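You operate a simulated robot arm through the tools that you are given. There is no shell and no other tool. Be economical: measure what you need, move in short steps, check, and stop when the job is done.

You run a simulated two-armed robot. Do the job below in one go: nothing can be reset, and whatever is moved stays where it is left.

JOB
Pick up the freezer probe with one hand, pass it to the other hand and put it on the now bay of the order board. Fetch the probe and set it on top of the grey plate. Open the lab top drawer, take the red test bar from the inside of the lab top drawer and leave it on the plate of the lab scale, then shut the drawer. Take the white box from the top of the closer side table and leave it on the closer roof. Take the middle setting block and leave it on the check belt start. The order is free. Set down upright: middle setting block.
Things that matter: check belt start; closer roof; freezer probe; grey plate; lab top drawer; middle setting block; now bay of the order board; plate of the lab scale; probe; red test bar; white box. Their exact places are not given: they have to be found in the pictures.

The check looks at the end state, three seconds after you hand in, the way a careful person would. Anything else that was tipped, shoved, dropped, spilled or broken makes it a failure.

ROBOT AND FRAMES
Two 7-joint arms with fingered hands on one trunk, on a base that drives. Base frame: it is fixed to the floor where the robot stands at the start and does not move with it; the origin is under the middle of the robot, x ahead of it, y to its left, z up; the surface under the hand at the start is at about z = 0.806. Lengths are in m, angles in degrees, forces in N, time in s.
The left shoulder is at the start at [0.07, 0.187, 1.156], the right one opposite. With the tool pointing down near the work surface each hand reaches from about 0.1 to 0.8 m from the robot's upright axis, wherever it stands, measured 20 degrees to its own side. Places, roughly: check belt start [1, -3, 0.8]; closer roof [0.7, -6.6, 1.5]; freezer probe [0.5, 0.25, 1]; grey plate (17x20x6 cm) [-1, -5.9, 0.9]; lab top drawer [-3, -6.2, 0.7]; middle setting block [-1.25, -5.25, 1]; now bay of the order board (14x14 cm) [-3.04, 1.12, 0.82]; plate of the lab scale [-3, -6.3, 0.9]; probe [-3.25, -7.5, 1]; red test bar [-3, -6.25, 0.75]; white box [0.5, -4, 0.75]. Payload 3.6 kg a hand.
The TCP of each hand is the grasp point between the finger pads, 0.026 m short of the fingertips. In the tool frame z runs along the fingers and y along their closing line. Largest opening 0.088 m; the body of the gripper starts 0.03 m behind the TCP. The gripper is a hand of 3 fingers: y runs from the thumb to the fingers, the wrist lies at [-0.017, -0.098, -0.164] in the tool frame.
Orientation is told as [roll, pitch, yaw] about the base's x, y, z axes, in that order, counted from this pose: with the fingers straight down and the wrist toward the robot, the tool's x, y and z point along [0, 1, 0], [1, 0, 0] and [0, 0, -1] of the base frame.

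CONTROLS
- The arms move only by the tool send_rows. It takes "left_moves", "right_moves" or both (then of equal length, played together; a hand with none holds still); each is one flat list of numbers, 6 for each row, row after row: the shift along the base's x, y, z in cm, then the turn, a rotation vector about the base's x, y, z in degrees. In form: [dx, dy, dz, rx, ry, rz, dx, dy, dz, rx, ry, rz, ...]. A call has 1 to 12 rows; each row shifts and turns the commanded pose from where the row before left it. Each row takes 0.2 s and may step no farther than 0.05 m and 8.6 degrees from the row before; otherwise, the whole call is refused. Where a pose cannot be reached the arm comes as near as it can. A force on the tool above 40 N (or 10 N above the force at the start of the call, whichever is more), or a blocked arm, ends the call early, and 0.2 s more pass. In this call time passes only in rows, and 0.2 s behind the last. It gives the time, the measured TCP pose, the force on the tool (base axes), the opening and the grip force at its end, in the units of the frame above (readings bear some noise), with the torque about the TCP (base axes, N m) and any sound that the robot's microphone picked up.
- Cameras (640 x 400 px; columns grow to the right, rows downward): "scene" is now at [0.236, 0.043, 1.0962]; the picture's right is [0.48, -0.88, 0.00], its down [-0.03, -0.02, -1.00] and it looks along [0.88, 0.48, -0.03] (base axes); focal length 214 px, centre (320, 200). "left" rides on the left gripper at [-0.056, -0.08, -0.102] in its tool frame; the picture's right is [-0.73, -0.32, 0.60], its down [0.62, -0.67, 0.41] and it looks along [0.27, 0.68, 0.69] (tool axes); focal length 247 px, centre (320, 200). "right" rides on the right gripper at [0.056, -0.08, -0.102] in its tool frame; the picture's right is [-0.73, 0.32, -0.60], its down [-0.62, -0.67, 0.41] and it looks along [-0.27, 0.68, 0.69] (tool axes); focal length 247 px, centre (320, 200).
- capture(camera): a new picture of that camera. The clock stands still meanwhile.
- slide_trunk(by): slides the trunk up (or, below 0, down) by that many m; the arms and the scene camera ride with it, the base frame stays. It gives what a move gives, with no picture.
- steer(legs): drives the robot by 1 to 6 legs, each [ahead, left, turn to the left] in m, m and degrees, along the robot's own axes; the way and the turn of a leg run together, so that a leg with both is an arc; at most 1.5 m and 180 degrees a leg. The arms and the cameras ride along, it lands a little off, and it stops where it bumps. It gives what a move gives.
- finger_targets(fingers, thumb_bend, thumb_turn, hand): sets how far each is bent, from 0 (flat) to 1 (curled in); at 0.3 the hand is open as for a grip, at 0.7 the pads meet at the TCP. One left out holds its place. A second passes; each finger stops where it meets its share of the squeeze, and holds until it gets a number again. It is the only way to open and close the hand. It gives what a move gives, with no picture; readings hold the bend of each and the force on the fingers (four entries, about 0 where the hand has none), thumb and palm. thumb_turn goes from beside the hand (0) to across from the fingers (1), as for a grip.
- turn_head(pan, tilt): turns the head with the scene camera to pan (to the left, within 60 degrees either way) and tilt (down, from -29 to 69), counted from straight ahead of the robot. It gives what a move gives.
- pixel_to_xyz(camera, pixels): there is no depth. For up to 12 entries [column, row, z] of the newest picture of that camera ("zoom" is the newest enlarged one), the place [x, y] in the base frame at which the ray of that pixel passes the height z, good to about 0.002 m. The clock stands still meanwhile.
- zoom(camera, box): a new picture of the part [left, top, right, bottom] of that camera's present view, enlarged. The clock stands still meanwhile.
- job_done(): hands the job in; it is judged then, once.

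Go step by step. Measure first, check grasps and placings, and put right what went wrong. The budget is 131 turns and 154 pictures, counting those below and the enlarged ones. Unless the task says otherwise, let go and move clear before handing in.

The tools are called as name(argument=value, ...) on one line, values as JSON. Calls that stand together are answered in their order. send_rows: Moves the arms, as the interface text tells. Its arguments: {"type":"object","properties":{"left_moves":{"type":"array"},"right_moves":{"type":"array"}},"required":[]} The other tools are called the same way: slide_trunk (by) slides the trunk up or down; finger_targets (fingers, thumb_bend, thumb_turn, hand) moves the fingers one by one; steer (legs) drives the base; turn_head (pan, tilt) turns the head that bears the scene camera; capture (camera) takes a picture; pixel_to_xyz (camera, pixels) gives the place at which the rays of pixels pass given heights; zoom (camera, box) takes an enlarged picture of a part of a camera's view; job_done () hands the job in.

At the start:

```text
time_s: 0.0
left_eef_pos: [0.3938, 0.3212, 1.043]
left_tcp_rot: [0.0, 0.0, -0.1]
left_wrist_force: [-0.4, 0.2, -0.1]
left_torque: [-0.03, -0.01, 0.03]
left_gripper_width: 0.0877
left_finger_force: 0.1
left_shape: jaw
left_bend: [0.3, 0.3, 0.98]
left_finger forces: [0.1, 0.1, 0.0, 0.0, 0.0, 0.0]
right_eef_pos: [0.4963, -0.0198, 1.142]
right_tcp_rot: [0.1, 0.0, 0.0]
right_wrist_force: [0.1, -0.1, 0.0]
right_torque: [0.01, 0.0, 0.02]
right_gripper_width: 0.0877
right_finger_force: 0.0
right_shape: jaw
right_bend: [0.3, 0.3, 0.98]
right_finger forces: [0.0, 0.0, 0.1, 0.0, 0.0, 0.0]
trunk travel left (down, up): [-0.3, 0.457]
robot x, y, heading: [0.0013, 0.005, 0.3]
head pan, tilt: [28.8, 1.9]
```

scene: 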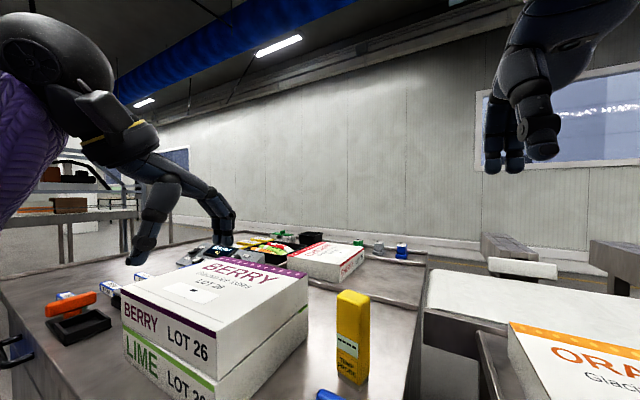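
right: 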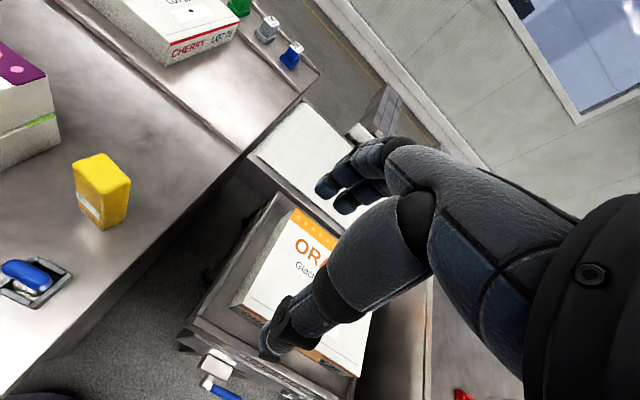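
left: 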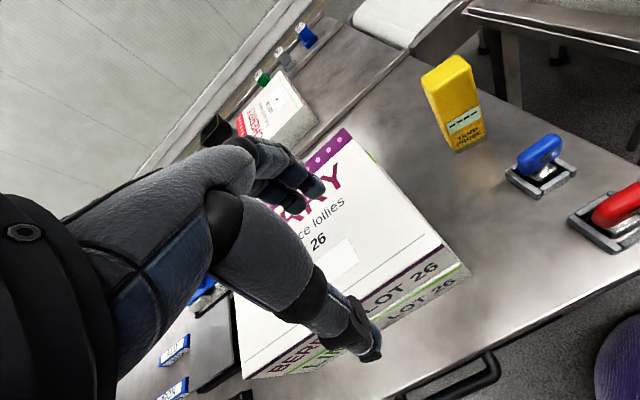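

The scene shows a yellow block at (352,335) with a label that may read "probe", beside stacked BERRY/LIME boxes. I look closer at it.

zoom(camera="left", box=[400, 40, 520, 170])

turn_head(pan=10, tilt=45)

capture(camera="scene")

```text
3.08 times, centred on (460, 105) of left
```

zoom: 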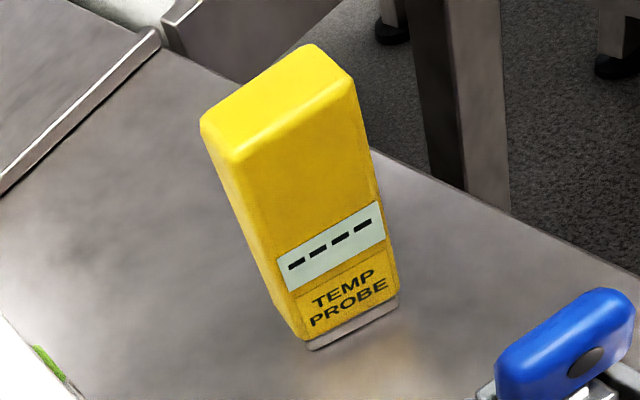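

```text
time_s: 1.1
left_eef_pos: [0.3924, 0.321, 1.0426]
left_tcp_rot: [-0.1, 0.1, 0.0]
left_wrist_force: [-0.3, 0.0, -0.2]
left_torque: [0.01, -0.01, -0.01]
left_gripper_width: 0.0876
left_finger_force: 0.1
left_shape: jaw
left_bend: [0.3, 0.3, 0.98]
left_finger forces: [0.1, 0.0, 0.1, 0.0, 0.1, 0.0]
right_eef_pos: [0.4974, -0.0207, 1.1421]
right_tcp_rot: [0.0, 0.0, 0.0]
right_wrist_force: [0.1, 0.0, -0.9]
right_torque: [0.01, -0.01, -0.01]
right_gripper_width: 0.0877
right_finger_force: 0.1
right_shape: jaw
right_bend: [0.3, 0.3, 0.98]
right_finger forces: [0.0, 0.1, 0.0, 0.0, 0.1, 0.1]
trunk travel left (down, up): [-0.3, 0.457]
robot x, y, heading: [-0.0031, -0.0009, -0.1]
head pan, tilt: [10.0, 45.0]
```

```text
149 pictures are left
```

scene: 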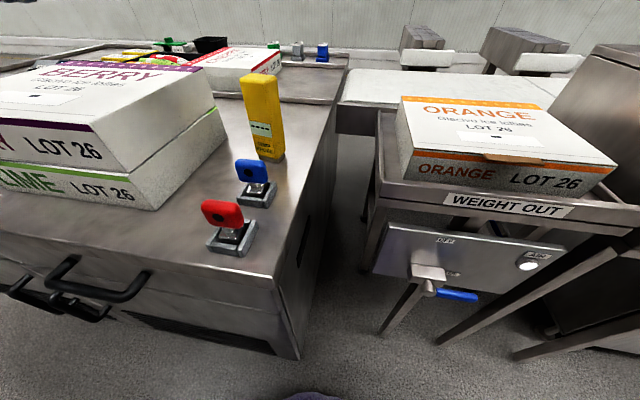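

The yellow TEMP PROBE stands at about (265,120). I measure its base and top, along with surroundings.

pixel_to_xyz(camera="scene", pixels=[[257, 153, 0.806], [286, 158, 0.806], [257, 153, 0.83], [286, 158, 0.83], [245, 100, 0.95], [276, 78, 0.95], [278, 100, 0.95], [245, 80, 0.95], [226, 135, 0.92], [158, 210, 0.806], [215, 60, 0.95]])

zoom(camera="scene", box=[180, 40, 340, 260])

```text
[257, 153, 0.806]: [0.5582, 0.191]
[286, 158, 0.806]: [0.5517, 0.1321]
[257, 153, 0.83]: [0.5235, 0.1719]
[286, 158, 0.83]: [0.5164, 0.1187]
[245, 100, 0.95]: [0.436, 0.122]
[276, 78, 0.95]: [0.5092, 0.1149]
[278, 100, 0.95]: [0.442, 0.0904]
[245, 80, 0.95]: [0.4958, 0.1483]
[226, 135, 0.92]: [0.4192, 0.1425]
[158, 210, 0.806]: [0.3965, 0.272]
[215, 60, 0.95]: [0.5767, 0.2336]
```

```text
1.82 times, centred on (260, 150) of scene
```

zoom: 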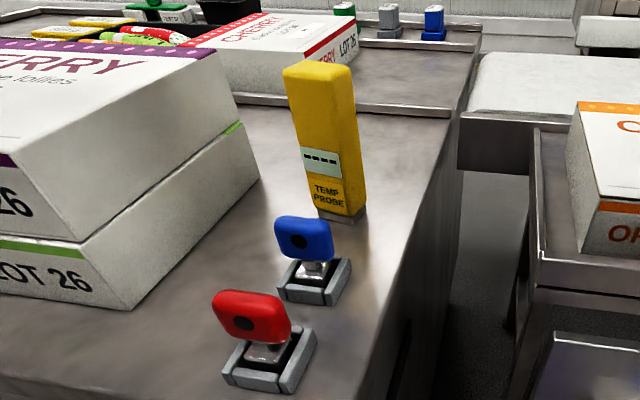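

pixel_to_xyz(camera="left", pixels=[[455.5, 150.5, 0.806], [485.3, 137.5, 0.806], [421, 80, 0.95], [459.4, 55, 0.95], [471, 66, 0.95], [432, 93, 0.95], [421, 80, 0.98], [459.4, 55, 0.98], [471, 66, 0.98], [432, 93, 0.98]])

pixel_to_xyz(camera="zoom", pixels=[[318, 212, 0.806], [345, 222, 0.806], [367, 212, 0.806], [283, 78, 0.95], [332, 86, 0.95], [354, 70, 0.95], [306, 60, 0.95], [283, 78, 0.98], [332, 86, 0.98], [354, 70, 0.98], [306, 60, 0.98]])

```text
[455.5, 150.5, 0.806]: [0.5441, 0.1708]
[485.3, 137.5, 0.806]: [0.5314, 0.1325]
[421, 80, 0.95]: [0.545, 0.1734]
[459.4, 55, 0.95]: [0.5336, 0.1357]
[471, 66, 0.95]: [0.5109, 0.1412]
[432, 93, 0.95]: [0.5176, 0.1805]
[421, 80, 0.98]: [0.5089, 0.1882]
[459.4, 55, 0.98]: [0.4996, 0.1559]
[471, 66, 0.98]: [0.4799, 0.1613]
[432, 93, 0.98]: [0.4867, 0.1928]
```

```text
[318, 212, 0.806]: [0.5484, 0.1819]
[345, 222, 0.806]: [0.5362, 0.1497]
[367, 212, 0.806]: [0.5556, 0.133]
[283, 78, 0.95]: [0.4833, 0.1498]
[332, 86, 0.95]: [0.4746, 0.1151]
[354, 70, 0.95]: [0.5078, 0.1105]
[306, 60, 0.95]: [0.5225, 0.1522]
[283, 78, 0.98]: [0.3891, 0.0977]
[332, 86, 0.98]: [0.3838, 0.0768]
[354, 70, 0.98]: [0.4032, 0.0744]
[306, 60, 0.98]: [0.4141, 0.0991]
```

The probe is at about (0.543, 0.153), top ≈0.936, thin (≈2.8 cm) along x with yaw ≈ -14°. I plan to take it with the right hand horizontally from the right, then let the left hand take its top; first check clearances (ORANGE box, switches).

pixel_to_xyz(camera="scene", pixels=[[400, 95, 0.8], [415, 145, 0.8], [618, 165, 0.8], [415, 145, 0.85], [618, 165, 0.85], [400, 185, 0.7], [343, 108, 0.806], [297, 290, 0.806], [318, 200, 0.806], [246, 160, 0.85], [227, 110, 0.87]])

send_rows(right_moves=[0, -1.5, 0, 8.3, 0, 0, 0, -1.5, 0, 8.3, 0, 0, 0, 0, 0, 8.3, 0, 0, 0, 0, 0, 8.3, 0, 0, 0, 0, 0, 8.3, 0, 0, 0, 0, 0, 8.3, 0, 0, 0, 0, 0, 8.3, 0, 0, 0, 0, 0, 8.3, 0, 0, 0, 0, 0, 8.3, 0, 0, 0, 0, 0, 8.3, 0, 0, 0, 0, 0, 7, 0, 0, 0, 0, 0, 0, 0, -7])

capture(camera="scene")

```text
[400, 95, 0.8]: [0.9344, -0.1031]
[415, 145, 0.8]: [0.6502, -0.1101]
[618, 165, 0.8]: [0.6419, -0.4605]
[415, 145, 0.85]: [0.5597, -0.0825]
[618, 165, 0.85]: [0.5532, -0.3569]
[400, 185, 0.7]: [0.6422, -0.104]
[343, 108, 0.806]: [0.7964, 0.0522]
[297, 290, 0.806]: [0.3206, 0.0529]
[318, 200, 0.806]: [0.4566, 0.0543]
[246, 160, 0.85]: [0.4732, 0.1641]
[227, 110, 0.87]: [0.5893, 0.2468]
```

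```text
time_s: 3.7
left_eef_pos: [0.3935, 0.3219, 1.042]
left_tcp_rot: [0.0, 0.0, 0.0]
left_wrist_force: [0.0, 0.0, 0.3]
left_torque: [0.02, -0.02, 0.0]
left_gripper_width: 0.0874
left_finger_force: 0.1
left_shape: jaw
left_bend: [0.3, 0.3, 0.98]
left_finger forces: [0.1, 0.1, 0.0, 0.1, 0.0, 0.1]
right_eef_pos: [0.4978, -0.0495, 1.1417]
right_tcp_rot: [89.9, 0.0, -7.1]
right_wrist_force: [-0.6, 0.1, -0.1]
right_torque: [0.01, -0.01, 0.03]
right_gripper_width: 0.0877
right_finger_force: 0.0
right_shape: jaw
right_bend: [0.3, 0.3, 0.98]
right_finger forces: [0.1, 0.0, 0.0, 0.0, 0.0, 0.1]
trunk travel left (down, up): [-0.3, 0.457]
robot x, y, heading: [0.0013, -0.0012, 0.2]
head pan, tilt: [10.0, 45.0]
```

```text
147 pictures are left
```

scene: 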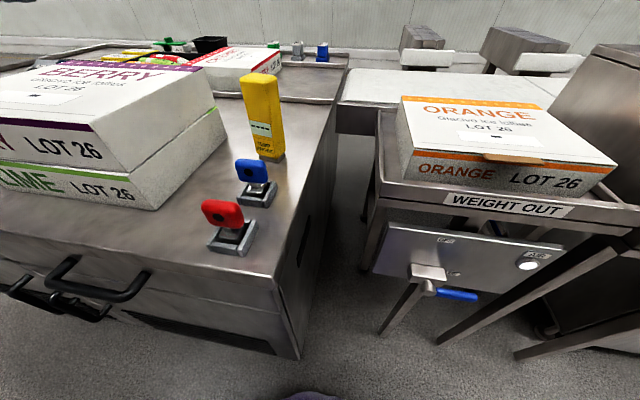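

Freezer edge is at y≈0.053 and the ORANGE box lies beyond x≈0.6. I need the blue switch's extent next to the probe before approaching.

pixel_to_xyz(camera="scene", pixels=[[270, 206, 0.806], [277, 184, 0.806], [237, 200, 0.806], [237, 158, 0.84], [264, 158, 0.84], [237, 158, 0.86], [264, 158, 0.86], [270, 183, 0.85]])

pixel_to_xyz(camera="left", pixels=[[545, 133, 0.84], [563, 140, 0.84], [517, 160, 0.84], [545, 133, 0.86], [563, 140, 0.86], [517, 160, 0.86], [576, 165, 0.806], [548, 200, 0.806], [505, 175, 0.806]])

capture(camera="right")

```text
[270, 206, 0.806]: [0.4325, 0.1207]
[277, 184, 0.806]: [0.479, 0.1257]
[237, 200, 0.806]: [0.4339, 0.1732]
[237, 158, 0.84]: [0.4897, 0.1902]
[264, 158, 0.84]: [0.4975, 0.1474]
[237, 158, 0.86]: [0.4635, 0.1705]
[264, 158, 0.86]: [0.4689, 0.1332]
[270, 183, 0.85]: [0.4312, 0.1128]
```

```text
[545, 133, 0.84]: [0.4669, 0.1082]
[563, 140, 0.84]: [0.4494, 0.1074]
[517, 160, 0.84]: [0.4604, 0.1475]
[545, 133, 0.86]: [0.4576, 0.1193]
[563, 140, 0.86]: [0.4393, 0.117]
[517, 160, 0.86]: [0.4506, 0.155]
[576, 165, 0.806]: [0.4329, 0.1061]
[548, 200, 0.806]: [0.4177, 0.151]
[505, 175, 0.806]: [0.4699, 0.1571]
```

```text
146 pictures are left
```

right: 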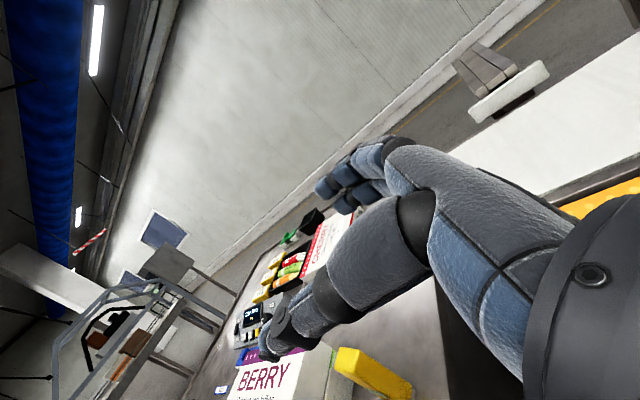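

The blue switch spans x 0.42–0.48, y 0.11–0.17, top ≈0.87, so I'll tilt the right hand (roll 65) and narrow the opening before coming in. Moving to the pre-grasp.

finger_targets(hand="right", thumb_bend=0.4, fingers=0.38)

send_rows(right_moves=[0, 0, -3.7, 0, 0, -7, 0.3, 1, -3.7, -8.1, 2, 0, 0.4, 2, -3.7, -8.1, 2, 0, 0.4, 2, -3.7, -8.1, 2, 0, 0.4, 2, -3.7, 0, 0, 0, 0.4, 2.7, -3.8, 0, 0, 0])

capture(camera="scene")

capture(camera="right")

```text
time_s: 4.7
left_eef_pos: [0.3923, 0.3205, 1.0428]
left_tcp_rot: [0.0, 0.0, 0.0]
left_wrist_force: [0.4, -0.2, -0.4]
left_torque: [-0.02, 0.01, 0.0]
left_gripper_width: 0.0876
left_finger_force: 0.0
left_shape: jaw
left_bend: [0.3, 0.3, 0.98]
left_finger forces: [0.1, 0.0, 0.0, 0.0, 0.0, 0.1]
right_eef_pos: [0.4979, -0.05, 1.1429]
right_tcp_rot: [90.1, 0.0, -7.1]
right_wrist_force: [1.0, 0.4, -0.7]
right_torque: [0.01, 0.02, 0.01]
right_gripper_width: 0.0695
right_finger_force: 0.1
right_shape: fingers
right_bend: [0.38, 0.4, 0.98]
right_finger forces: [0.1, 0.0, 0.1, 0.0, 0.0, 0.1]
trunk travel left (down, up): [-0.3, 0.457]
robot x, y, heading: [-0.0016, 0.0029, 0.2]
head pan, tilt: [10.0, 45.0]
```

```text
time_s: 6.1
left_eef_pos: [0.3922, 0.321, 1.0424]
left_tcp_rot: [0.0, 0.0, 0.1]
left_wrist_force: [0.1, 0.6, -0.1]
left_torque: [0.02, -0.02, 0.03]
left_gripper_width: 0.0879
left_finger_force: 0.0
left_shape: jaw
left_bend: [0.3, 0.3, 0.98]
left_finger forces: [0.1, 0.0, 0.1, 0.0, 0.0, 0.1]
right_eef_pos: [0.5186, 0.0431, 0.9173]
right_tcp_rot: [64.5, -0.3, -14.2]
right_wrist_force: [0.6, -1.0, 0.6]
right_torque: [0.01, -0.02, -0.02]
right_gripper_width: 0.0696
right_finger_force: 0.0
right_shape: fingers
right_bend: [0.38, 0.4, 0.98]
right_finger forces: [0.0, 0.0, 0.0, 0.0, 0.0, 0.0]
trunk travel left (down, up): [-0.3, 0.457]
robot x, y, heading: [-0.0029, 0.0009, -0.0]
head pan, tilt: [10.0, 45.0]
```

```text
145 pictures are left
```

scene: 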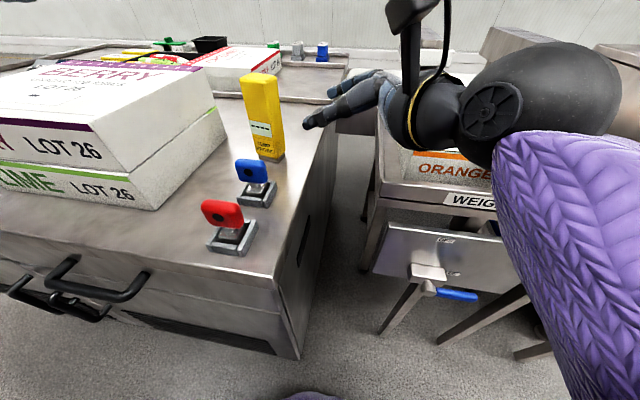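

```text
144 pictures are left
```

right: 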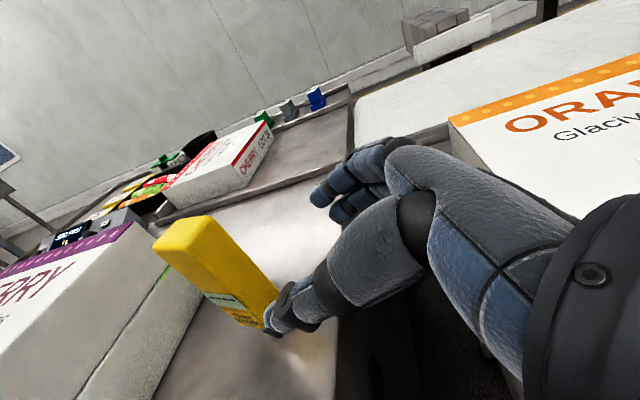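

The hand is low and clear of the switch; the probe sits at (220,270) in the right view. I cross-check its location from this camera.

pixel_to_xyz(camera="right", pixels=[[153, 245, 0.936], [211, 218, 0.936], [178, 262, 0.936], [190, 225, 0.936], [237, 320, 0.806], [262, 328, 0.806]])

zoom(camera="right", box=[130, 180, 350, 360])

```text
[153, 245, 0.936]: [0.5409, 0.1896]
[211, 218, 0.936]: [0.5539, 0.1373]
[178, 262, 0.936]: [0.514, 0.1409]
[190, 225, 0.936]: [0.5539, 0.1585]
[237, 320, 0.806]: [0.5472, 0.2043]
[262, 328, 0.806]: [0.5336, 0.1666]
```

```text
2.22 times, centred on (240, 270) of right
```

zoom: 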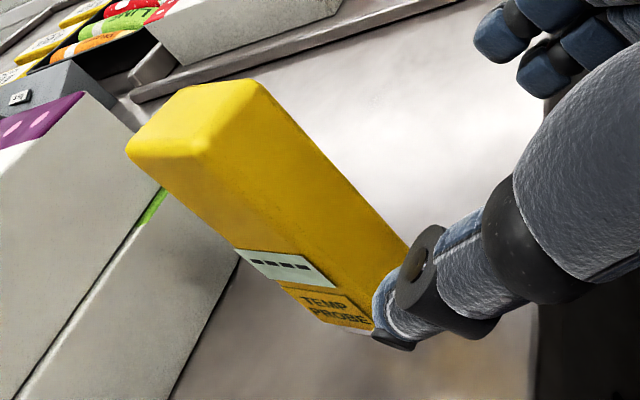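

pixel_to_xyz(camera="right", pixels=[[153, 247.5, 0.936], [174.7, 219.5, 0.936], [212, 216, 0.936], [188, 251, 0.936], [153, 247.5, 0.93], [174.7, 219.5, 0.93], [212, 216, 0.93], [188, 251, 0.93]])

```text
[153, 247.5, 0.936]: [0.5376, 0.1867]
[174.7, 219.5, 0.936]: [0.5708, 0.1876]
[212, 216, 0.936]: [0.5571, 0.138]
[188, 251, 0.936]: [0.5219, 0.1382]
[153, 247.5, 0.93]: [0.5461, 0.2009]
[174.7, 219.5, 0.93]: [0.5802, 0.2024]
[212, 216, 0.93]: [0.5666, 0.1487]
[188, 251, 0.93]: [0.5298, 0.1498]
```

Probe centre is ≈(0.544,0.157). I advance along the tool direction to it.

send_rows(right_moves=[0.65, 2.8, -1.3, 0, 0, 0, 0.65, 2.8, -1.3, 0, 0, 0, 0.65, 2.8, -1.3, 0, 0, 0, 0.6, 2.8, -1.1, 0, 0, 0])

capture(camera="scene")

capture(camera="right")

```text
time_s: 6.8
left_eef_pos: [0.3932, 0.3205, 1.0427]
left_tcp_rot: [0.0, 0.0, 0.0]
left_wrist_force: [-0.6, -0.3, 0.3]
left_torque: [0.03, 0.01, -0.05]
left_gripper_width: 0.0878
left_finger_force: 0.1
left_shape: jaw
left_bend: [0.3, 0.3, 0.98]
left_finger forces: [0.1, 0.0, 0.0, 0.1, 0.0, 0.1]
right_eef_pos: [0.5378, 0.0361, 0.8286]
right_tcp_rot: [54.5, -2.6, -15.4]
right_wrist_force: [0.0, 0.2, 1.8]
right_torque: [-0.13, 0.13, -0.09]
right_gripper_width: 0.0696
right_finger_force: 0.5
right_shape: fingers
right_bend: [0.38, 0.4, 0.98]
right_finger forces: [0.0, 0.0, 0.0, 0.0, 0.0, 2.0]
trunk travel left (down, up): [-0.3, 0.457]
robot x, y, heading: [0.0011, 0.0016, 0.0]
head pan, tilt: [10.0, 45.0]
stopped in row 3 (right hand): the arm was blocked; the commanded pose is now the measured one
```

```text
142 pictures are left
```

scene: 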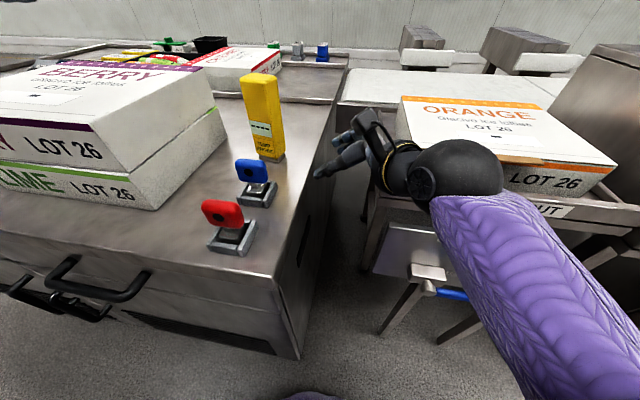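

```text
141 pictures are left
```

right: 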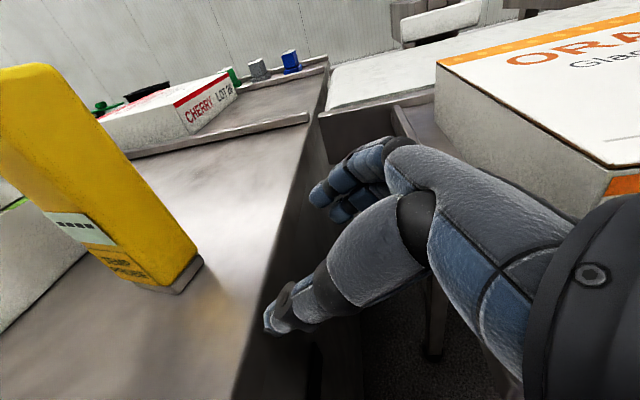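

The right arm folded and slid downward instead of advancing (blocked at 0.829), so this cross-body horizontal pose is not reachable here; the probe is untouched. I back out up and right, restore the tool-down pose and will instead pick from the top with the right hand and let the left take the lower half in the air.

send_rows(right_moves=[-0.5, -1, 3, 0, 0, 0, -0.5, -1, 4, 0, 0, 0, -0.5, -1, 4.5, 0, 0, 0, 0, 0, 4.5, 0, 0, 0, 0, 0, 4.5, 0, 0, 0, 0, 0, 4.5, 0, 0, 0])

capture(camera="scene")

```text
time_s: 8.0
left_eef_pos: [0.3933, 0.3213, 1.0429]
left_tcp_rot: [0.0, 0.0, 0.0]
left_wrist_force: [1.0, -0.7, 0.3]
left_torque: [0.02, 0.0, 0.01]
left_gripper_width: 0.0876
left_finger_force: 0.1
left_shape: jaw
left_bend: [0.3, 0.3, 0.98]
left_finger forces: [0.0, 0.1, 0.0, 0.0, 0.0, 0.1]
right_eef_pos: [0.5344, -0.0322, 1.0026]
right_tcp_rot: [47.0, -4.7, -17.7]
right_wrist_force: [0.0, -0.4, 0.2]
right_torque: [0.03, 0.0, 0.01]
right_gripper_width: 0.0697
right_finger_force: 0.1
right_shape: fingers
right_bend: [0.38, 0.4, 0.98]
right_finger forces: [0.0, 0.0, 0.0, 0.0, 0.0, 0.0]
trunk travel left (down, up): [-0.3, 0.457]
robot x, y, heading: [0.0021, 0.0003, -0.1]
head pan, tilt: [10.0, 45.0]
stopped in row 6 (right hand): the arm was blocked; the commanded pose is now the measured one
```

```text
140 pictures are left
```

scene: 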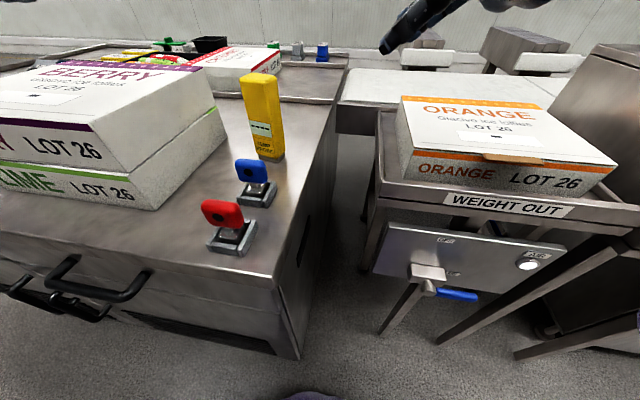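

Nothing was disturbed. I rotate the right hand back to tool-down while staying aligned with the probe yaw.

send_rows(right_moves=[0, 0.5, 2, -7.5, 2.4, 0, 0, 0.5, 2, -7.5, 2.4, 0, 0, 0.5, 2, -7.5, 2.4, 0, 0, 0.5, 2, -7.5, 2.4, 0, 0, 0.5, 2, -7.5, 2.4, 0, 0, 0.5, 2, -7.5, 2.4, 0])

finger_targets(hand="right", thumb_bend=0.3, fingers=0.3)

capture(camera="right")

```text
time_s: 9.4
left_eef_pos: [0.3941, 0.3209, 1.0434]
left_tcp_rot: [-0.1, 0.0, 0.0]
left_wrist_force: [0.9, 0.2, 0.0]
left_torque: [0.0, -0.03, 0.01]
left_gripper_width: 0.0877
left_finger_force: 0.1
left_shape: jaw
left_bend: [0.3, 0.3, 0.98]
left_finger forces: [0.0, 0.1, 0.0, 0.0, 0.1, 0.0]
right_eef_pos: [0.5757, -0.0001, 1.0956]
right_tcp_rot: [-0.5, -3.2, -14.1]
right_wrist_force: [0.6, -0.2, 0.2]
right_torque: [0.0, 0.02, -0.01]
right_gripper_width: 0.0699
right_finger_force: 0.0
right_shape: fingers
right_bend: [0.38, 0.4, 0.98]
right_finger forces: [0.1, 0.1, 0.0, 0.1, 0.0, 0.1]
right hand out of reach, approached as far as the arm can: row 5, 6
trunk travel left (down, up): [-0.3, 0.457]
robot x, y, heading: [-0.0023, 0.0004, -0.2]
head pan, tilt: [10.0, 45.0]
```

```text
time_s: 10.4
left_eef_pos: [0.3936, 0.3208, 1.0425]
left_tcp_rot: [0.0, 0.0, 0.1]
left_wrist_force: [0.6, -0.6, 0.3]
left_torque: [0.01, -0.02, 0.04]
left_gripper_width: 0.0876
left_finger_force: 0.1
left_shape: jaw
left_bend: [0.3, 0.3, 0.98]
left_finger forces: [0.0, 0.1, 0.1, 0.0, 0.0, 0.1]
right_eef_pos: [0.5761, 0.0007, 1.0955]
right_tcp_rot: [-0.3, -3.2, -14.2]
right_wrist_force: [-0.5, 0.4, 0.0]
right_torque: [0.0, -0.02, 0.01]
right_gripper_width: 0.0881
right_finger_force: 0.0
right_shape: fingers
right_bend: [0.3, 0.3, 0.98]
right_finger forces: [0.0, 0.0, 0.0, 0.0, 0.1, 0.1]
trunk travel left (down, up): [-0.3, 0.457]
robot x, y, heading: [0.0005, 0.0028, 0.1]
head pan, tilt: [10.0, 45.0]
```

```text
139 pictures are left
```

right: 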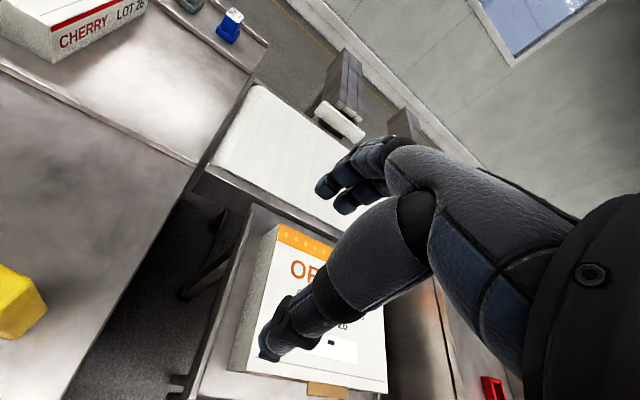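

The right arm is near its reach limit on this side; the probe lies in the left arm's natural zone. I move the left hand above it (yaw -15) and the right hand aside.

send_rows(left_moves=[0, 0, 2, 0, 0, -3, 3, -3.2, 0, 0, 0, -3, 3, -3.3, 0, 0, 0, -3, 3, -3.3, 0, 0, 0, -3, 3, -3.3, 0, 0, 0, -3, 3, -3.3, 0, 0, 0, 0], right_moves=[-2, -3.5, 1, 0, 3.2, 0, -2, -3.5, 1, 0, 0, 3, -2, -3.5, 1, 0, 0, 3, -2, -3.5, 1, 0, 0, 3, -2, -3, 0, 0, 0, 3, 0, 0, 0, 0, 0, 2])

capture(camera="left")

capture(camera="scene")

```text
time_s: 11.8
left_eef_pos: [0.5409, 0.1556, 1.0633]
left_tcp_rot: [-0.1, 0.0, -15.0]
left_wrist_force: [-0.1, 0.2, -0.3]
left_torque: [-0.02, 0.04, 0.0]
left_gripper_width: 0.0877
left_finger_force: 0.1
left_shape: jaw
left_bend: [0.3, 0.3, 0.98]
left_finger forces: [0.0, 0.0, 0.0, 0.1, 0.0, 0.0]
right_eef_pos: [0.5668, -0.1745, 1.0803]
right_tcp_rot: [-1.0, -0.2, -0.2]
right_wrist_force: [-0.2, -1.1, 0.9]
right_torque: [0.04, -0.02, 0.05]
right_gripper_width: 0.0881
right_finger_force: 0.0
right_shape: fingers
right_bend: [0.3, 0.3, 0.98]
right_finger forces: [0.1, 0.1, 0.0, 0.0, 0.0, 0.0]
right hand out of reach, approached as far as the arm can: row 1, 2, 3, 4, 5
trunk travel left (down, up): [-0.3, 0.457]
robot x, y, heading: [0.0015, -0.0016, -0.0]
head pan, tilt: [10.0, 45.0]
```

```text
138 pictures are left
```

left: 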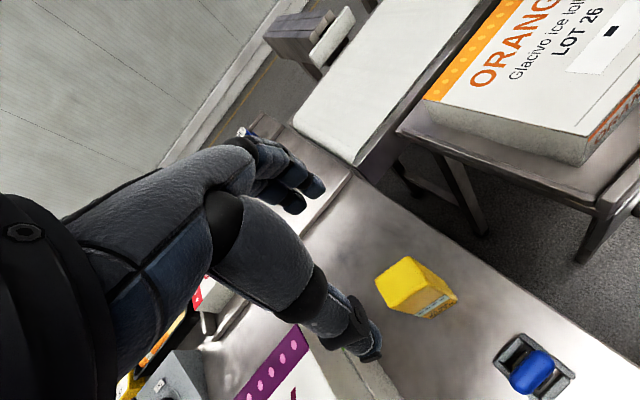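

```text
137 pictures are left
```

scene: 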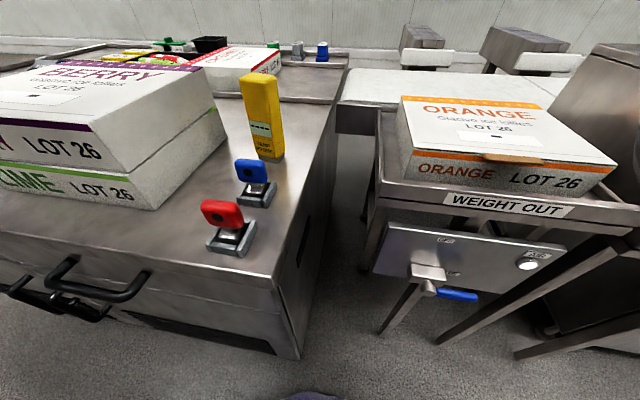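

zoom(camera="left", box=[350, 230, 480, 340])

pixel_to_xyz(camera="left", pixels=[[375, 279, 0.936], [411, 256, 0.936], [431, 281, 0.936], [393, 304, 0.936], [457, 297, 0.806], [418, 318, 0.806]])

```text
3.64 times, centred on (415, 285) of left
```

zoom: 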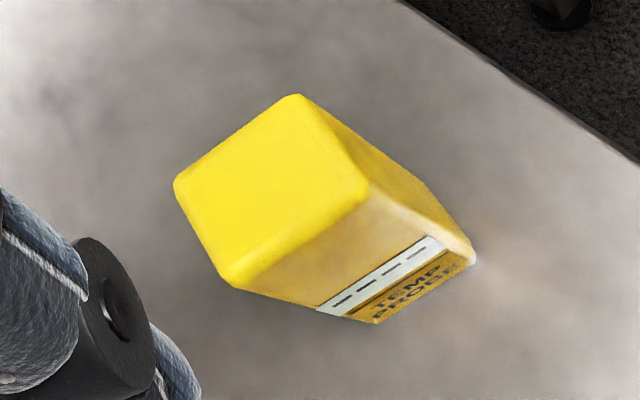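

```text
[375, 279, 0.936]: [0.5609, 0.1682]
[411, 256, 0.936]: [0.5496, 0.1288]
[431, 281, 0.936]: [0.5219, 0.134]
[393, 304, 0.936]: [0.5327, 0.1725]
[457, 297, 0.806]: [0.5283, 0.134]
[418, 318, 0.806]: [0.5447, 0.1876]
```

Probe top centre is (0.541,0.151), aligned with the hand. I descend to z≈0.917 and close.

send_rows(left_moves=[0, -0.2, -4, 0, 0, 0, 0, -0.2, -4, 0, 0, 0, 0, 0, -3.5, 0, 0, 0, 0, 0, -3.1, 0, 0, 0])

finger_targets(hand="left", fingers=0.7, thumb_bend=0.7)

capture(camera="left")

capture(camera="scene")

```text
time_s: 12.8
left_eef_pos: [0.5433, 0.1528, 0.9194]
left_tcp_rot: [0.0, 0.0, -15.1]
left_wrist_force: [0.0, -0.6, 0.7]
left_torque: [0.01, 0.01, 0.0]
left_gripper_width: 0.0878
left_finger_force: 0.1
left_shape: jaw
left_bend: [0.3, 0.3, 0.98]
left_finger forces: [0.0, 0.0, 0.0, 0.0, 0.0, 0.0]
right_eef_pos: [0.567, -0.1745, 1.0805]
right_tcp_rot: [-1.0, -0.1, -0.1]
right_wrist_force: [-0.4, 0.3, 0.2]
right_torque: [0.03, -0.01, -0.01]
right_gripper_width: 0.0879
right_finger_force: 0.1
right_shape: fingers
right_bend: [0.3, 0.3, 0.98]
right_finger forces: [0.1, 0.0, 0.0, 0.0, 0.0, 0.0]
trunk travel left (down, up): [-0.3, 0.457]
robot x, y, heading: [0.0018, -0.0027, -0.2]
head pan, tilt: [10.0, 45.0]
```

```text
time_s: 13.8
left_eef_pos: [0.5429, 0.1533, 0.9192]
left_tcp_rot: [0.0, 0.0, -15.0]
left_wrist_force: [-0.9, -1.1, -0.9]
left_torque: [-0.03, -0.04, -0.01]
left_gripper_width: 0.028
left_finger_force: 12.2
left_shape: fingers
left_bend: [0.62, 0.58, 0.97]
left_finger forces: [9.2, 3.3, 0.0, 0.1, 12.3, 0.1]
right_eef_pos: [0.5662, -0.1739, 1.0814]
right_tcp_rot: [-1.0, -0.3, -0.2]
right_wrist_force: [0.0, 0.2, -0.8]
right_torque: [-0.01, 0.05, 0.02]
right_gripper_width: 0.0883
right_finger_force: 0.0
right_shape: fingers
right_bend: [0.3, 0.3, 0.98]
right_finger forces: [0.0, 0.0, 0.0, 0.0, 0.0, 0.0]
trunk travel left (down, up): [-0.3, 0.457]
robot x, y, heading: [-0.0002, 0.0022, 0.2]
head pan, tilt: [10.0, 45.0]
```

```text
135 pictures are left
```

left: 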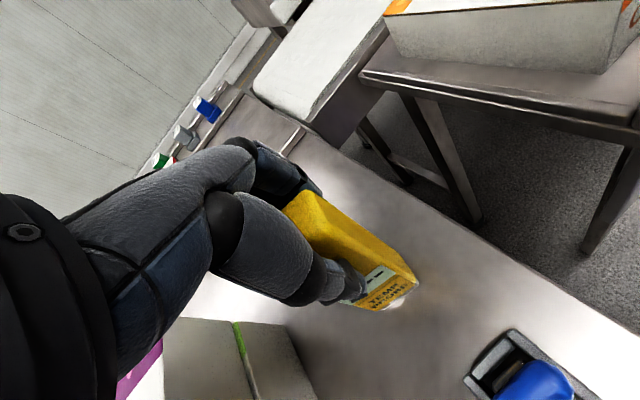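

```text
134 pictures are left
```

scene: 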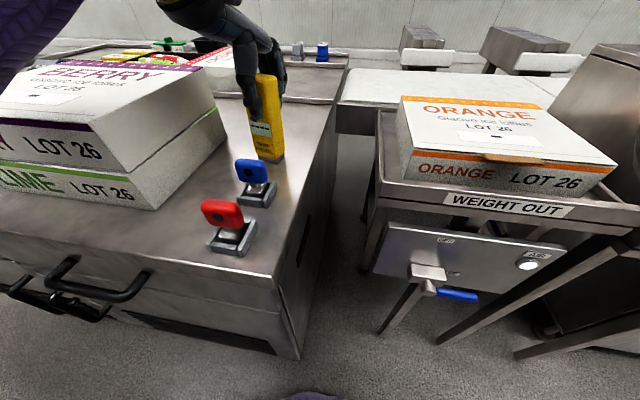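

Grip force 12 N with width 2.8 cm (= thickness). I lift and bring it to a handover spot in front of the body, and bring the right hand back nearer.

send_rows(left_moves=[0, 0, 3, 0, 0, 0, 0, 0, 4, 0, 0, 0, 0, 0, 4, 0, 0, 0, -1.9, -2, 3.2, 0, 0, 3, -1.9, -2, 3.2, 0, 0, 3, -1.9, -2, 3.2, 0, 0, 3, -1.9, -2, 3.2, 0, 0, 3, -1.9, -2, 3.2, 0, 0, 3], right_moves=[-2, 0, 1, 0, 0, 0, -2, 0, 1, 0, 0, 0, -2, 0, 1, 0, 0, 0, -2, 0, 1, 0, 0, 0, -2, 0, 1, 0, 0, 0, -2, 0, 1, 0, 0, 0, 0, 0, 0, 0, 0, 0, 0, 0, 0, 0, 0, 0])

turn_head(pan=0, tilt=15)

capture(camera="scene")

```text
time_s: 15.6
left_eef_pos: [0.4476, 0.0516, 1.1882]
left_tcp_rot: [0.2, 0.1, 0.2]
left_wrist_force: [-0.6, 0.1, -1.3]
left_torque: [0.05, 0.02, 0.02]
left_gripper_width: 0.028
left_finger_force: 12.8
left_shape: fingers
left_bend: [0.62, 0.58, 0.97]
left_finger forces: [9.1, 3.1, 0.0, 0.1, 12.1, 0.0]
right_eef_pos: [0.5627, -0.1762, 1.0776]
right_tcp_rot: [-1.0, -0.1, -0.2]
right_wrist_force: [-0.6, 0.0, 0.4]
right_torque: [-0.01, -0.05, 0.05]
right_gripper_width: 0.0878
right_finger_force: 0.1
right_shape: fingers
right_bend: [0.3, 0.3, 0.98]
right_finger forces: [0.0, 0.1, 0.0, 0.1, 0.0, 0.0]
right hand out of reach, approached as far as the arm can: row 1, 2, 3, 4, 5, 6
trunk travel left (down, up): [-0.3, 0.457]
robot x, y, heading: [-0.0006, -0.0003, 0.3]
head pan, tilt: [10.0, 45.0]
```

```text
time_s: 16.6
left_eef_pos: [0.4476, 0.0519, 1.1876]
left_tcp_rot: [0.0, -0.1, 0.0]
left_wrist_force: [0.1, -0.5, -1.6]
left_torque: [0.01, -0.01, 0.03]
left_gripper_width: 0.028
left_finger_force: 12.1
left_shape: fingers
left_bend: [0.62, 0.58, 0.97]
left_finger forces: [9.0, 3.2, 0.0, 0.0, 12.3, 0.0]
right_eef_pos: [0.5645, -0.1757, 1.0764]
right_tcp_rot: [-1.0, -0.1, -0.2]
right_wrist_force: [-0.7, -0.3, 0.6]
right_torque: [0.0, -0.03, 0.01]
right_gripper_width: 0.0879
right_finger_force: 0.0
right_shape: fingers
right_bend: [0.3, 0.3, 0.98]
right_finger forces: [0.0, 0.0, 0.0, 0.0, 0.0, 0.0]
trunk travel left (down, up): [-0.3, 0.457]
robot x, y, heading: [-0.0004, 0.0005, -0.5]
head pan, tilt: [0.0, 15.0]
```

```text
133 pictures are left
```

scene: 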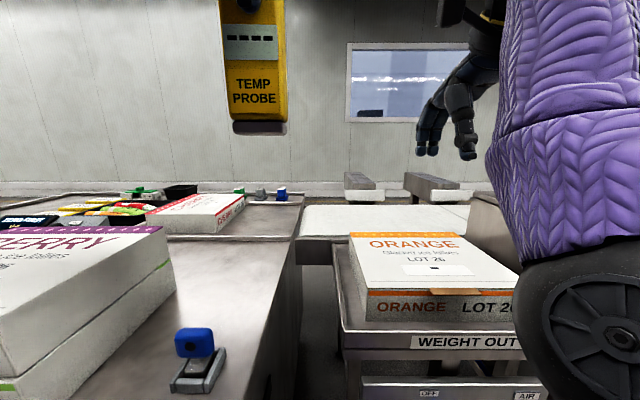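

The probe is held firmly by the left hand. The right arm is in a folded elbow-forward posture that limits it; I'll extend it outward and up, then bring it back to unfold.

send_rows(right_moves=[2, -2, 3, 0, 0, 0, 2, -2, 3, 0, 0, 0, 2, -2, 3, 0, 0, 0, 2, -2, 3, 0, 0, 0, 2, -2, 3, 0, 0, 0, 0, -3, 0, 0, 0, 0, -3, -3, 0, 0, 0, 0, -4, 0, -1, 0, 0, 0, -4, 0, -1, 0, 0, 0, -4, 0, -2, 0, 0, 0, -4, 0, -2, 0, 0, 0])

capture(camera="scene")

```text
time_s: 19.0
left_eef_pos: [0.4466, 0.0499, 1.1876]
left_tcp_rot: [0.0, 0.1, 0.0]
left_wrist_force: [-0.5, -0.8, -0.8]
left_torque: [0.01, -0.02, -0.03]
left_gripper_width: 0.0278
left_finger_force: 12.4
left_shape: fingers
left_bend: [0.62, 0.58, 0.97]
left_finger forces: [9.1, 3.1, 0.0, 0.0, 12.2, 0.0]
right_eef_pos: [0.5025, -0.3697, 1.1686]
right_tcp_rot: [-1.1, 0.0, -0.3]
right_wrist_force: [-0.2, -0.4, 0.4]
right_torque: [-0.01, 0.0, 0.02]
right_gripper_width: 0.0882
right_finger_force: 0.1
right_shape: fingers
right_bend: [0.3, 0.3, 0.97]
right_finger forces: [0.1, 0.0, 0.0, 0.1, 0.0, 0.0]
right hand out of reach, approached as far as the arm can: row 10, 11
trunk travel left (down, up): [-0.3, 0.457]
robot x, y, heading: [0.0003, -0.001, 0.1]
head pan, tilt: [0.0, 15.0]
```

```text
132 pictures are left
```

scene: 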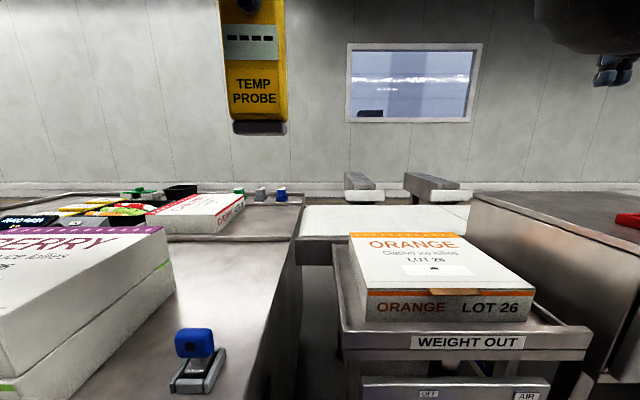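

turn_head(pan=-40, tilt=10)

capture(camera="scene")

```text
time_s: 20.1
left_eef_pos: [0.4479, 0.0514, 1.1867]
left_tcp_rot: [0.0, 0.1, 0.0]
left_wrist_force: [-0.5, 0.4, -1.3]
left_torque: [0.0, 0.01, 0.01]
left_gripper_width: 0.0278
left_finger_force: 12.6
left_shape: fingers
left_bend: [0.62, 0.58, 0.97]
left_finger forces: [9.2, 3.0, 0.0, 0.0, 12.3, 0.0]
right_eef_pos: [0.5029, -0.3694, 1.17]
right_tcp_rot: [-1.0, 0.0, -0.2]
right_wrist_force: [0.0, -0.6, -0.6]
right_torque: [-0.04, 0.0, 0.0]
right_gripper_width: 0.0885
right_finger_force: 0.0
right_shape: fingers
right_bend: [0.3, 0.3, 0.97]
right_finger forces: [0.0, 0.0, 0.1, 0.0, 0.1, 0.0]
trunk travel left (down, up): [-0.3, 0.457]
robot x, y, heading: [0.0, 0.0014, 0.1]
head pan, tilt: [-40.0, 10.0]
```

```text
131 pictures are left
```

scene: 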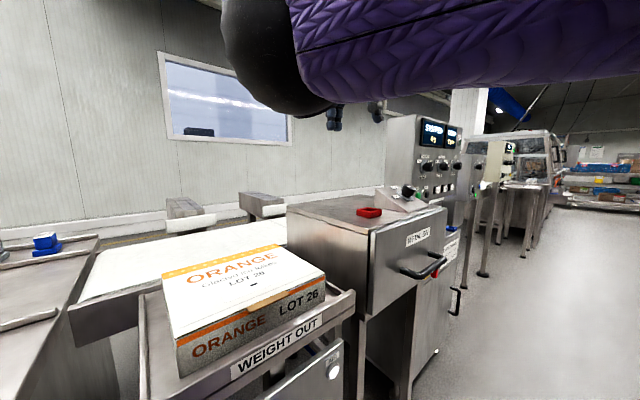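

The right elbow is raised inward, in front. I swing the hand outward to the right to straighten the arm and let the elbow fall.

send_rows(right_moves=[-1, -4.5, 0, 0, 0, 0, -1, -4.5, 0, 0, 0, 0, -1, -4.5, 0, 0, 0, 0, -2, -4.5, 0, 0, 0, 0, -2, -4.5, 0, 0, 0, 0, -2, -4.5, 0, 0, 0, 0, -2, -4.5, 0, 0, 0, 0, -2, -4.5, 0, 0, 0, 0, -2, -4, 0, 0, 0, 0, -2, -2, 0, 0, 0, 0])

capture(camera="scene")

```text
time_s: 22.2
left_eef_pos: [0.4469, 0.0519, 1.188]
left_tcp_rot: [0.0, 0.0, 0.1]
left_wrist_force: [-0.7, -0.3, -1.5]
left_torque: [0.0, 0.0, 0.02]
left_gripper_width: 0.0277
left_finger_force: 11.7
left_shape: fingers
left_bend: [0.62, 0.58, 0.97]
left_finger forces: [9.1, 3.1, 0.0, 0.1, 12.2, 0.0]
right_eef_pos: [0.3321, -0.792, 1.1682]
right_tcp_rot: [-0.9, -0.2, -0.3]
right_wrist_force: [-0.8, -0.3, 0.3]
right_torque: [-0.01, -0.01, 0.01]
right_gripper_width: 0.0882
right_finger_force: 0.1
right_shape: fingers
right_bend: [0.3, 0.3, 0.97]
right_finger forces: [0.1, 0.1, 0.0, 0.1, 0.0, 0.0]
trunk travel left (down, up): [-0.3, 0.457]
robot x, y, heading: [0.0014, -0.0019, -0.1]
head pan, tilt: [-40.0, 10.0]
```

```text
130 pictures are left
```

scene: 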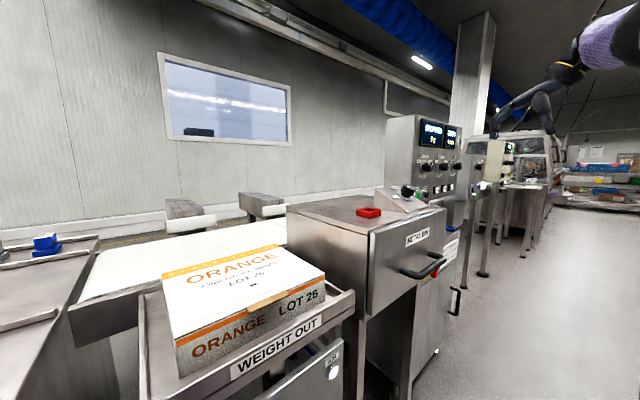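

send_rows(right_moves=[-0.5, 2, -3, 0, 0, 0, -0.5, 2, -3, 0, 0, 0, -0.5, 2, -3, 0, 0, 0, -0.5, 2, -3, 0, 0, 0, 0, 4.5, 0, 0, 0, 0, 0, 4.5, 0, 0, 0, 0, 0, 4.5, 0, 0, 0, 0, 0, 4.5, 0, 0, 0, 0, 1, 4.5, 1, 0, 0, 0, 1, 4.5, 1, 0, 0, 0, 1, 4.5, 1, 0, 0, 0, 1, 4.5, 1, 0, 0, 0])

capture(camera="scene")

```text
time_s: 24.9
left_eef_pos: [0.4477, 0.0507, 1.1875]
left_tcp_rot: [-0.1, 0.1, 0.0]
left_wrist_force: [-0.2, -0.6, -1.5]
left_torque: [-0.04, -0.01, 0.01]
left_gripper_width: 0.0275
left_finger_force: 12.1
left_shape: fingers
left_bend: [0.62, 0.58, 0.97]
left_finger forces: [9.0, 3.0, 0.1, 0.1, 12.1, 0.0]
right_eef_pos: [0.3403, -0.3976, 1.0776]
right_tcp_rot: [-0.9, -0.1, -0.3]
right_wrist_force: [-0.2, -0.2, 0.0]
right_torque: [0.0, -0.02, 0.01]
right_gripper_width: 0.0883
right_finger_force: 0.0
right_shape: fingers
right_bend: [0.3, 0.3, 0.97]
right_finger forces: [0.0, 0.0, 0.1, 0.0, 0.0, 0.0]
right hand out of reach, approached as far as the arm can: row 11, 12
trunk travel left (down, up): [-0.3, 0.457]
robot x, y, heading: [-0.0005, -0.0012, -0.1]
head pan, tilt: [-40.0, 10.0]
```

```text
129 pictures are left
```

scene: 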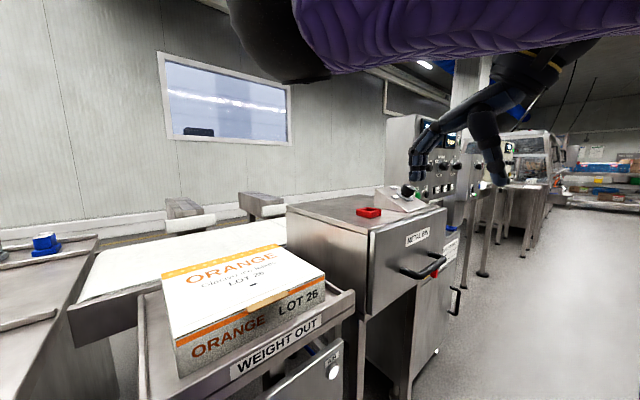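

The elbow is still forward. I yaw the right hand so its wrist goes to the outside (which pulls the elbow out) while moving inward, then will yaw back.

send_rows(right_moves=[-1, -2, 0, 0, 0, 8.3, -1, -2, 0, 0, 0, 8.3, 0, 0, 0, 0, 0, 8.3, 0, 0, 0, 0, 0, 8.3, 0, 0, 0, 0, 0, 8.3, 0, 0, 0, 0, 0, 8.3, 0, 0, 0, 0, 0, 8.3, 0, 0, 0, 0, 0, 8.3, 0, 0, 0, 0, 0, 8.3, 0, 2, 0, 0, 0, 8.3, 1, 3, 0, 0, 0, 0, 1, 4, 0, 0, 0, 0])

capture(camera="scene")

```text
time_s: 27.4
left_eef_pos: [0.447, 0.052, 1.1859]
left_tcp_rot: [0.0, 0.0, -0.1]
left_wrist_force: [-0.6, 0.8, -1.7]
left_torque: [-0.01, 0.02, 0.05]
left_gripper_width: 0.0277
left_finger_force: 12.2
left_shape: fingers
left_bend: [0.62, 0.58, 0.97]
left_finger forces: [9.2, 3.1, 0.0, 0.0, 12.2, 0.1]
right_eef_pos: [0.3398, -0.3466, 1.0794]
right_tcp_rot: [-1.0, -0.1, 82.8]
right_wrist_force: [-0.2, 0.0, -0.3]
right_torque: [-0.01, -0.02, -0.01]
right_gripper_width: 0.0885
right_finger_force: 0.0
right_shape: fingers
right_bend: [0.3, 0.3, 0.97]
right_finger forces: [0.0, 0.0, 0.0, 0.1, 0.0, 0.0]
trunk travel left (down, up): [-0.3, 0.457]
robot x, y, heading: [0.001, 0.0009, 0.0]
head pan, tilt: [-40.0, 10.0]
```

```text
128 pictures are left
```

scene: 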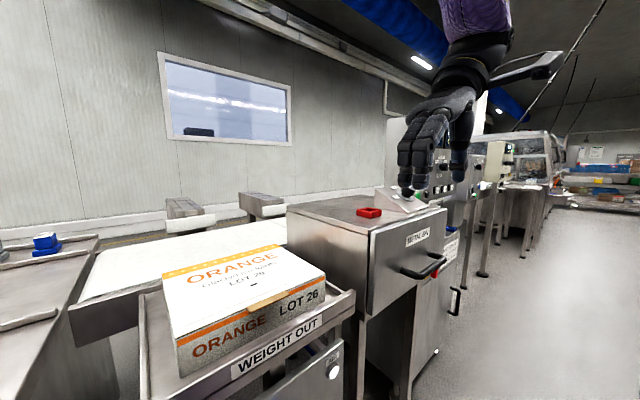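

The elbow has moved out of the way. I continue inward and then yaw back.

send_rows(right_moves=[1, 4, 1, 0, 0, 0, 1, 4, 1, 0, 0, 0, 2, 4, 0, 0, 0, 0, 2, 4, 0, 0, 0, 0, 1, 2, 0, 0, 0, -8.3, 0, 0, 0, 0, 0, -8.3, 0, 0, 0, 0, 0, -8.3, 0, 0, 0, 0, 0, -8.3, 0, 0, 0, 0, 0, -8.3, 0, 0, 0, 0, 0, -8.3, 0, 0, 0, 0, 0, -8.3, 0, 0, 0, 0, 0, -8.3])

turn_head(pan=-20, tilt=10)

capture(camera="scene")

```text
time_s: 30.1
left_eef_pos: [0.4472, 0.0513, 1.1874]
left_tcp_rot: [0.0, 0.0, 0.0]
left_wrist_force: [0.2, -0.1, -0.7]
left_torque: [0.0, -0.03, -0.01]
left_gripper_width: 0.0277
left_finger_force: 12.3
left_shape: fingers
left_bend: [0.62, 0.58, 0.97]
left_finger forces: [9.1, 3.1, 0.1, 0.0, 12.1, 0.0]
right_eef_pos: [0.4292, -0.2898, 1.1038]
right_tcp_rot: [-0.8, 0.0, 16.3]
right_wrist_force: [-0.5, -0.7, 0.6]
right_torque: [0.01, 0.02, 0.03]
right_gripper_width: 0.088
right_finger_force: 0.2
right_shape: fingers
right_bend: [0.3, 0.3, 0.97]
right_finger forces: [0.1, 0.0, 0.1, 0.1, 0.1, 0.1]
right hand out of reach, approached as far as the arm can: row 4, 5, 6, 7, 8, 9, 10, 11, 12
trunk travel left (down, up): [-0.3, 0.457]
robot x, y, heading: [-0.0015, -0.0009, -0.1]
head pan, tilt: [-40.0, 10.0]
```

```text
time_s: 30.9
left_eef_pos: [0.4484, 0.0521, 1.1887]
left_tcp_rot: [0.0, 0.1, 0.0]
left_wrist_force: [-0.1, -0.8, -1.5]
left_torque: [0.0, 0.0, -0.01]
left_gripper_width: 0.0279
left_finger_force: 11.9
left_shape: fingers
left_bend: [0.62, 0.58, 0.97]
left_finger forces: [9.1, 3.1, 0.0, 0.1, 12.0, 0.0]
right_eef_pos: [0.4275, -0.2903, 1.104]
right_tcp_rot: [-0.9, -0.1, 16.5]
right_wrist_force: [-0.7, 0.0, -0.4]
right_torque: [-0.03, 0.01, 0.02]
right_gripper_width: 0.0882
right_finger_force: 0.1
right_shape: fingers
right_bend: [0.3, 0.3, 0.97]
right_finger forces: [0.1, 0.1, 0.0, 0.0, 0.1, 0.0]
trunk travel left (down, up): [-0.3, 0.457]
robot x, y, heading: [-0.0014, -0.0023, -0.3]
head pan, tilt: [-20.0, 10.0]
```

```text
127 pictures are left
```

scene: 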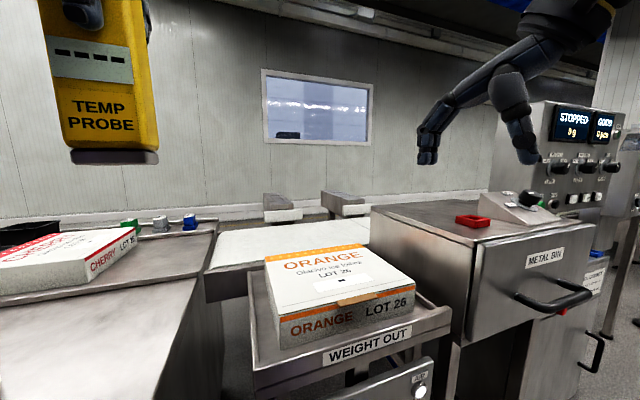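

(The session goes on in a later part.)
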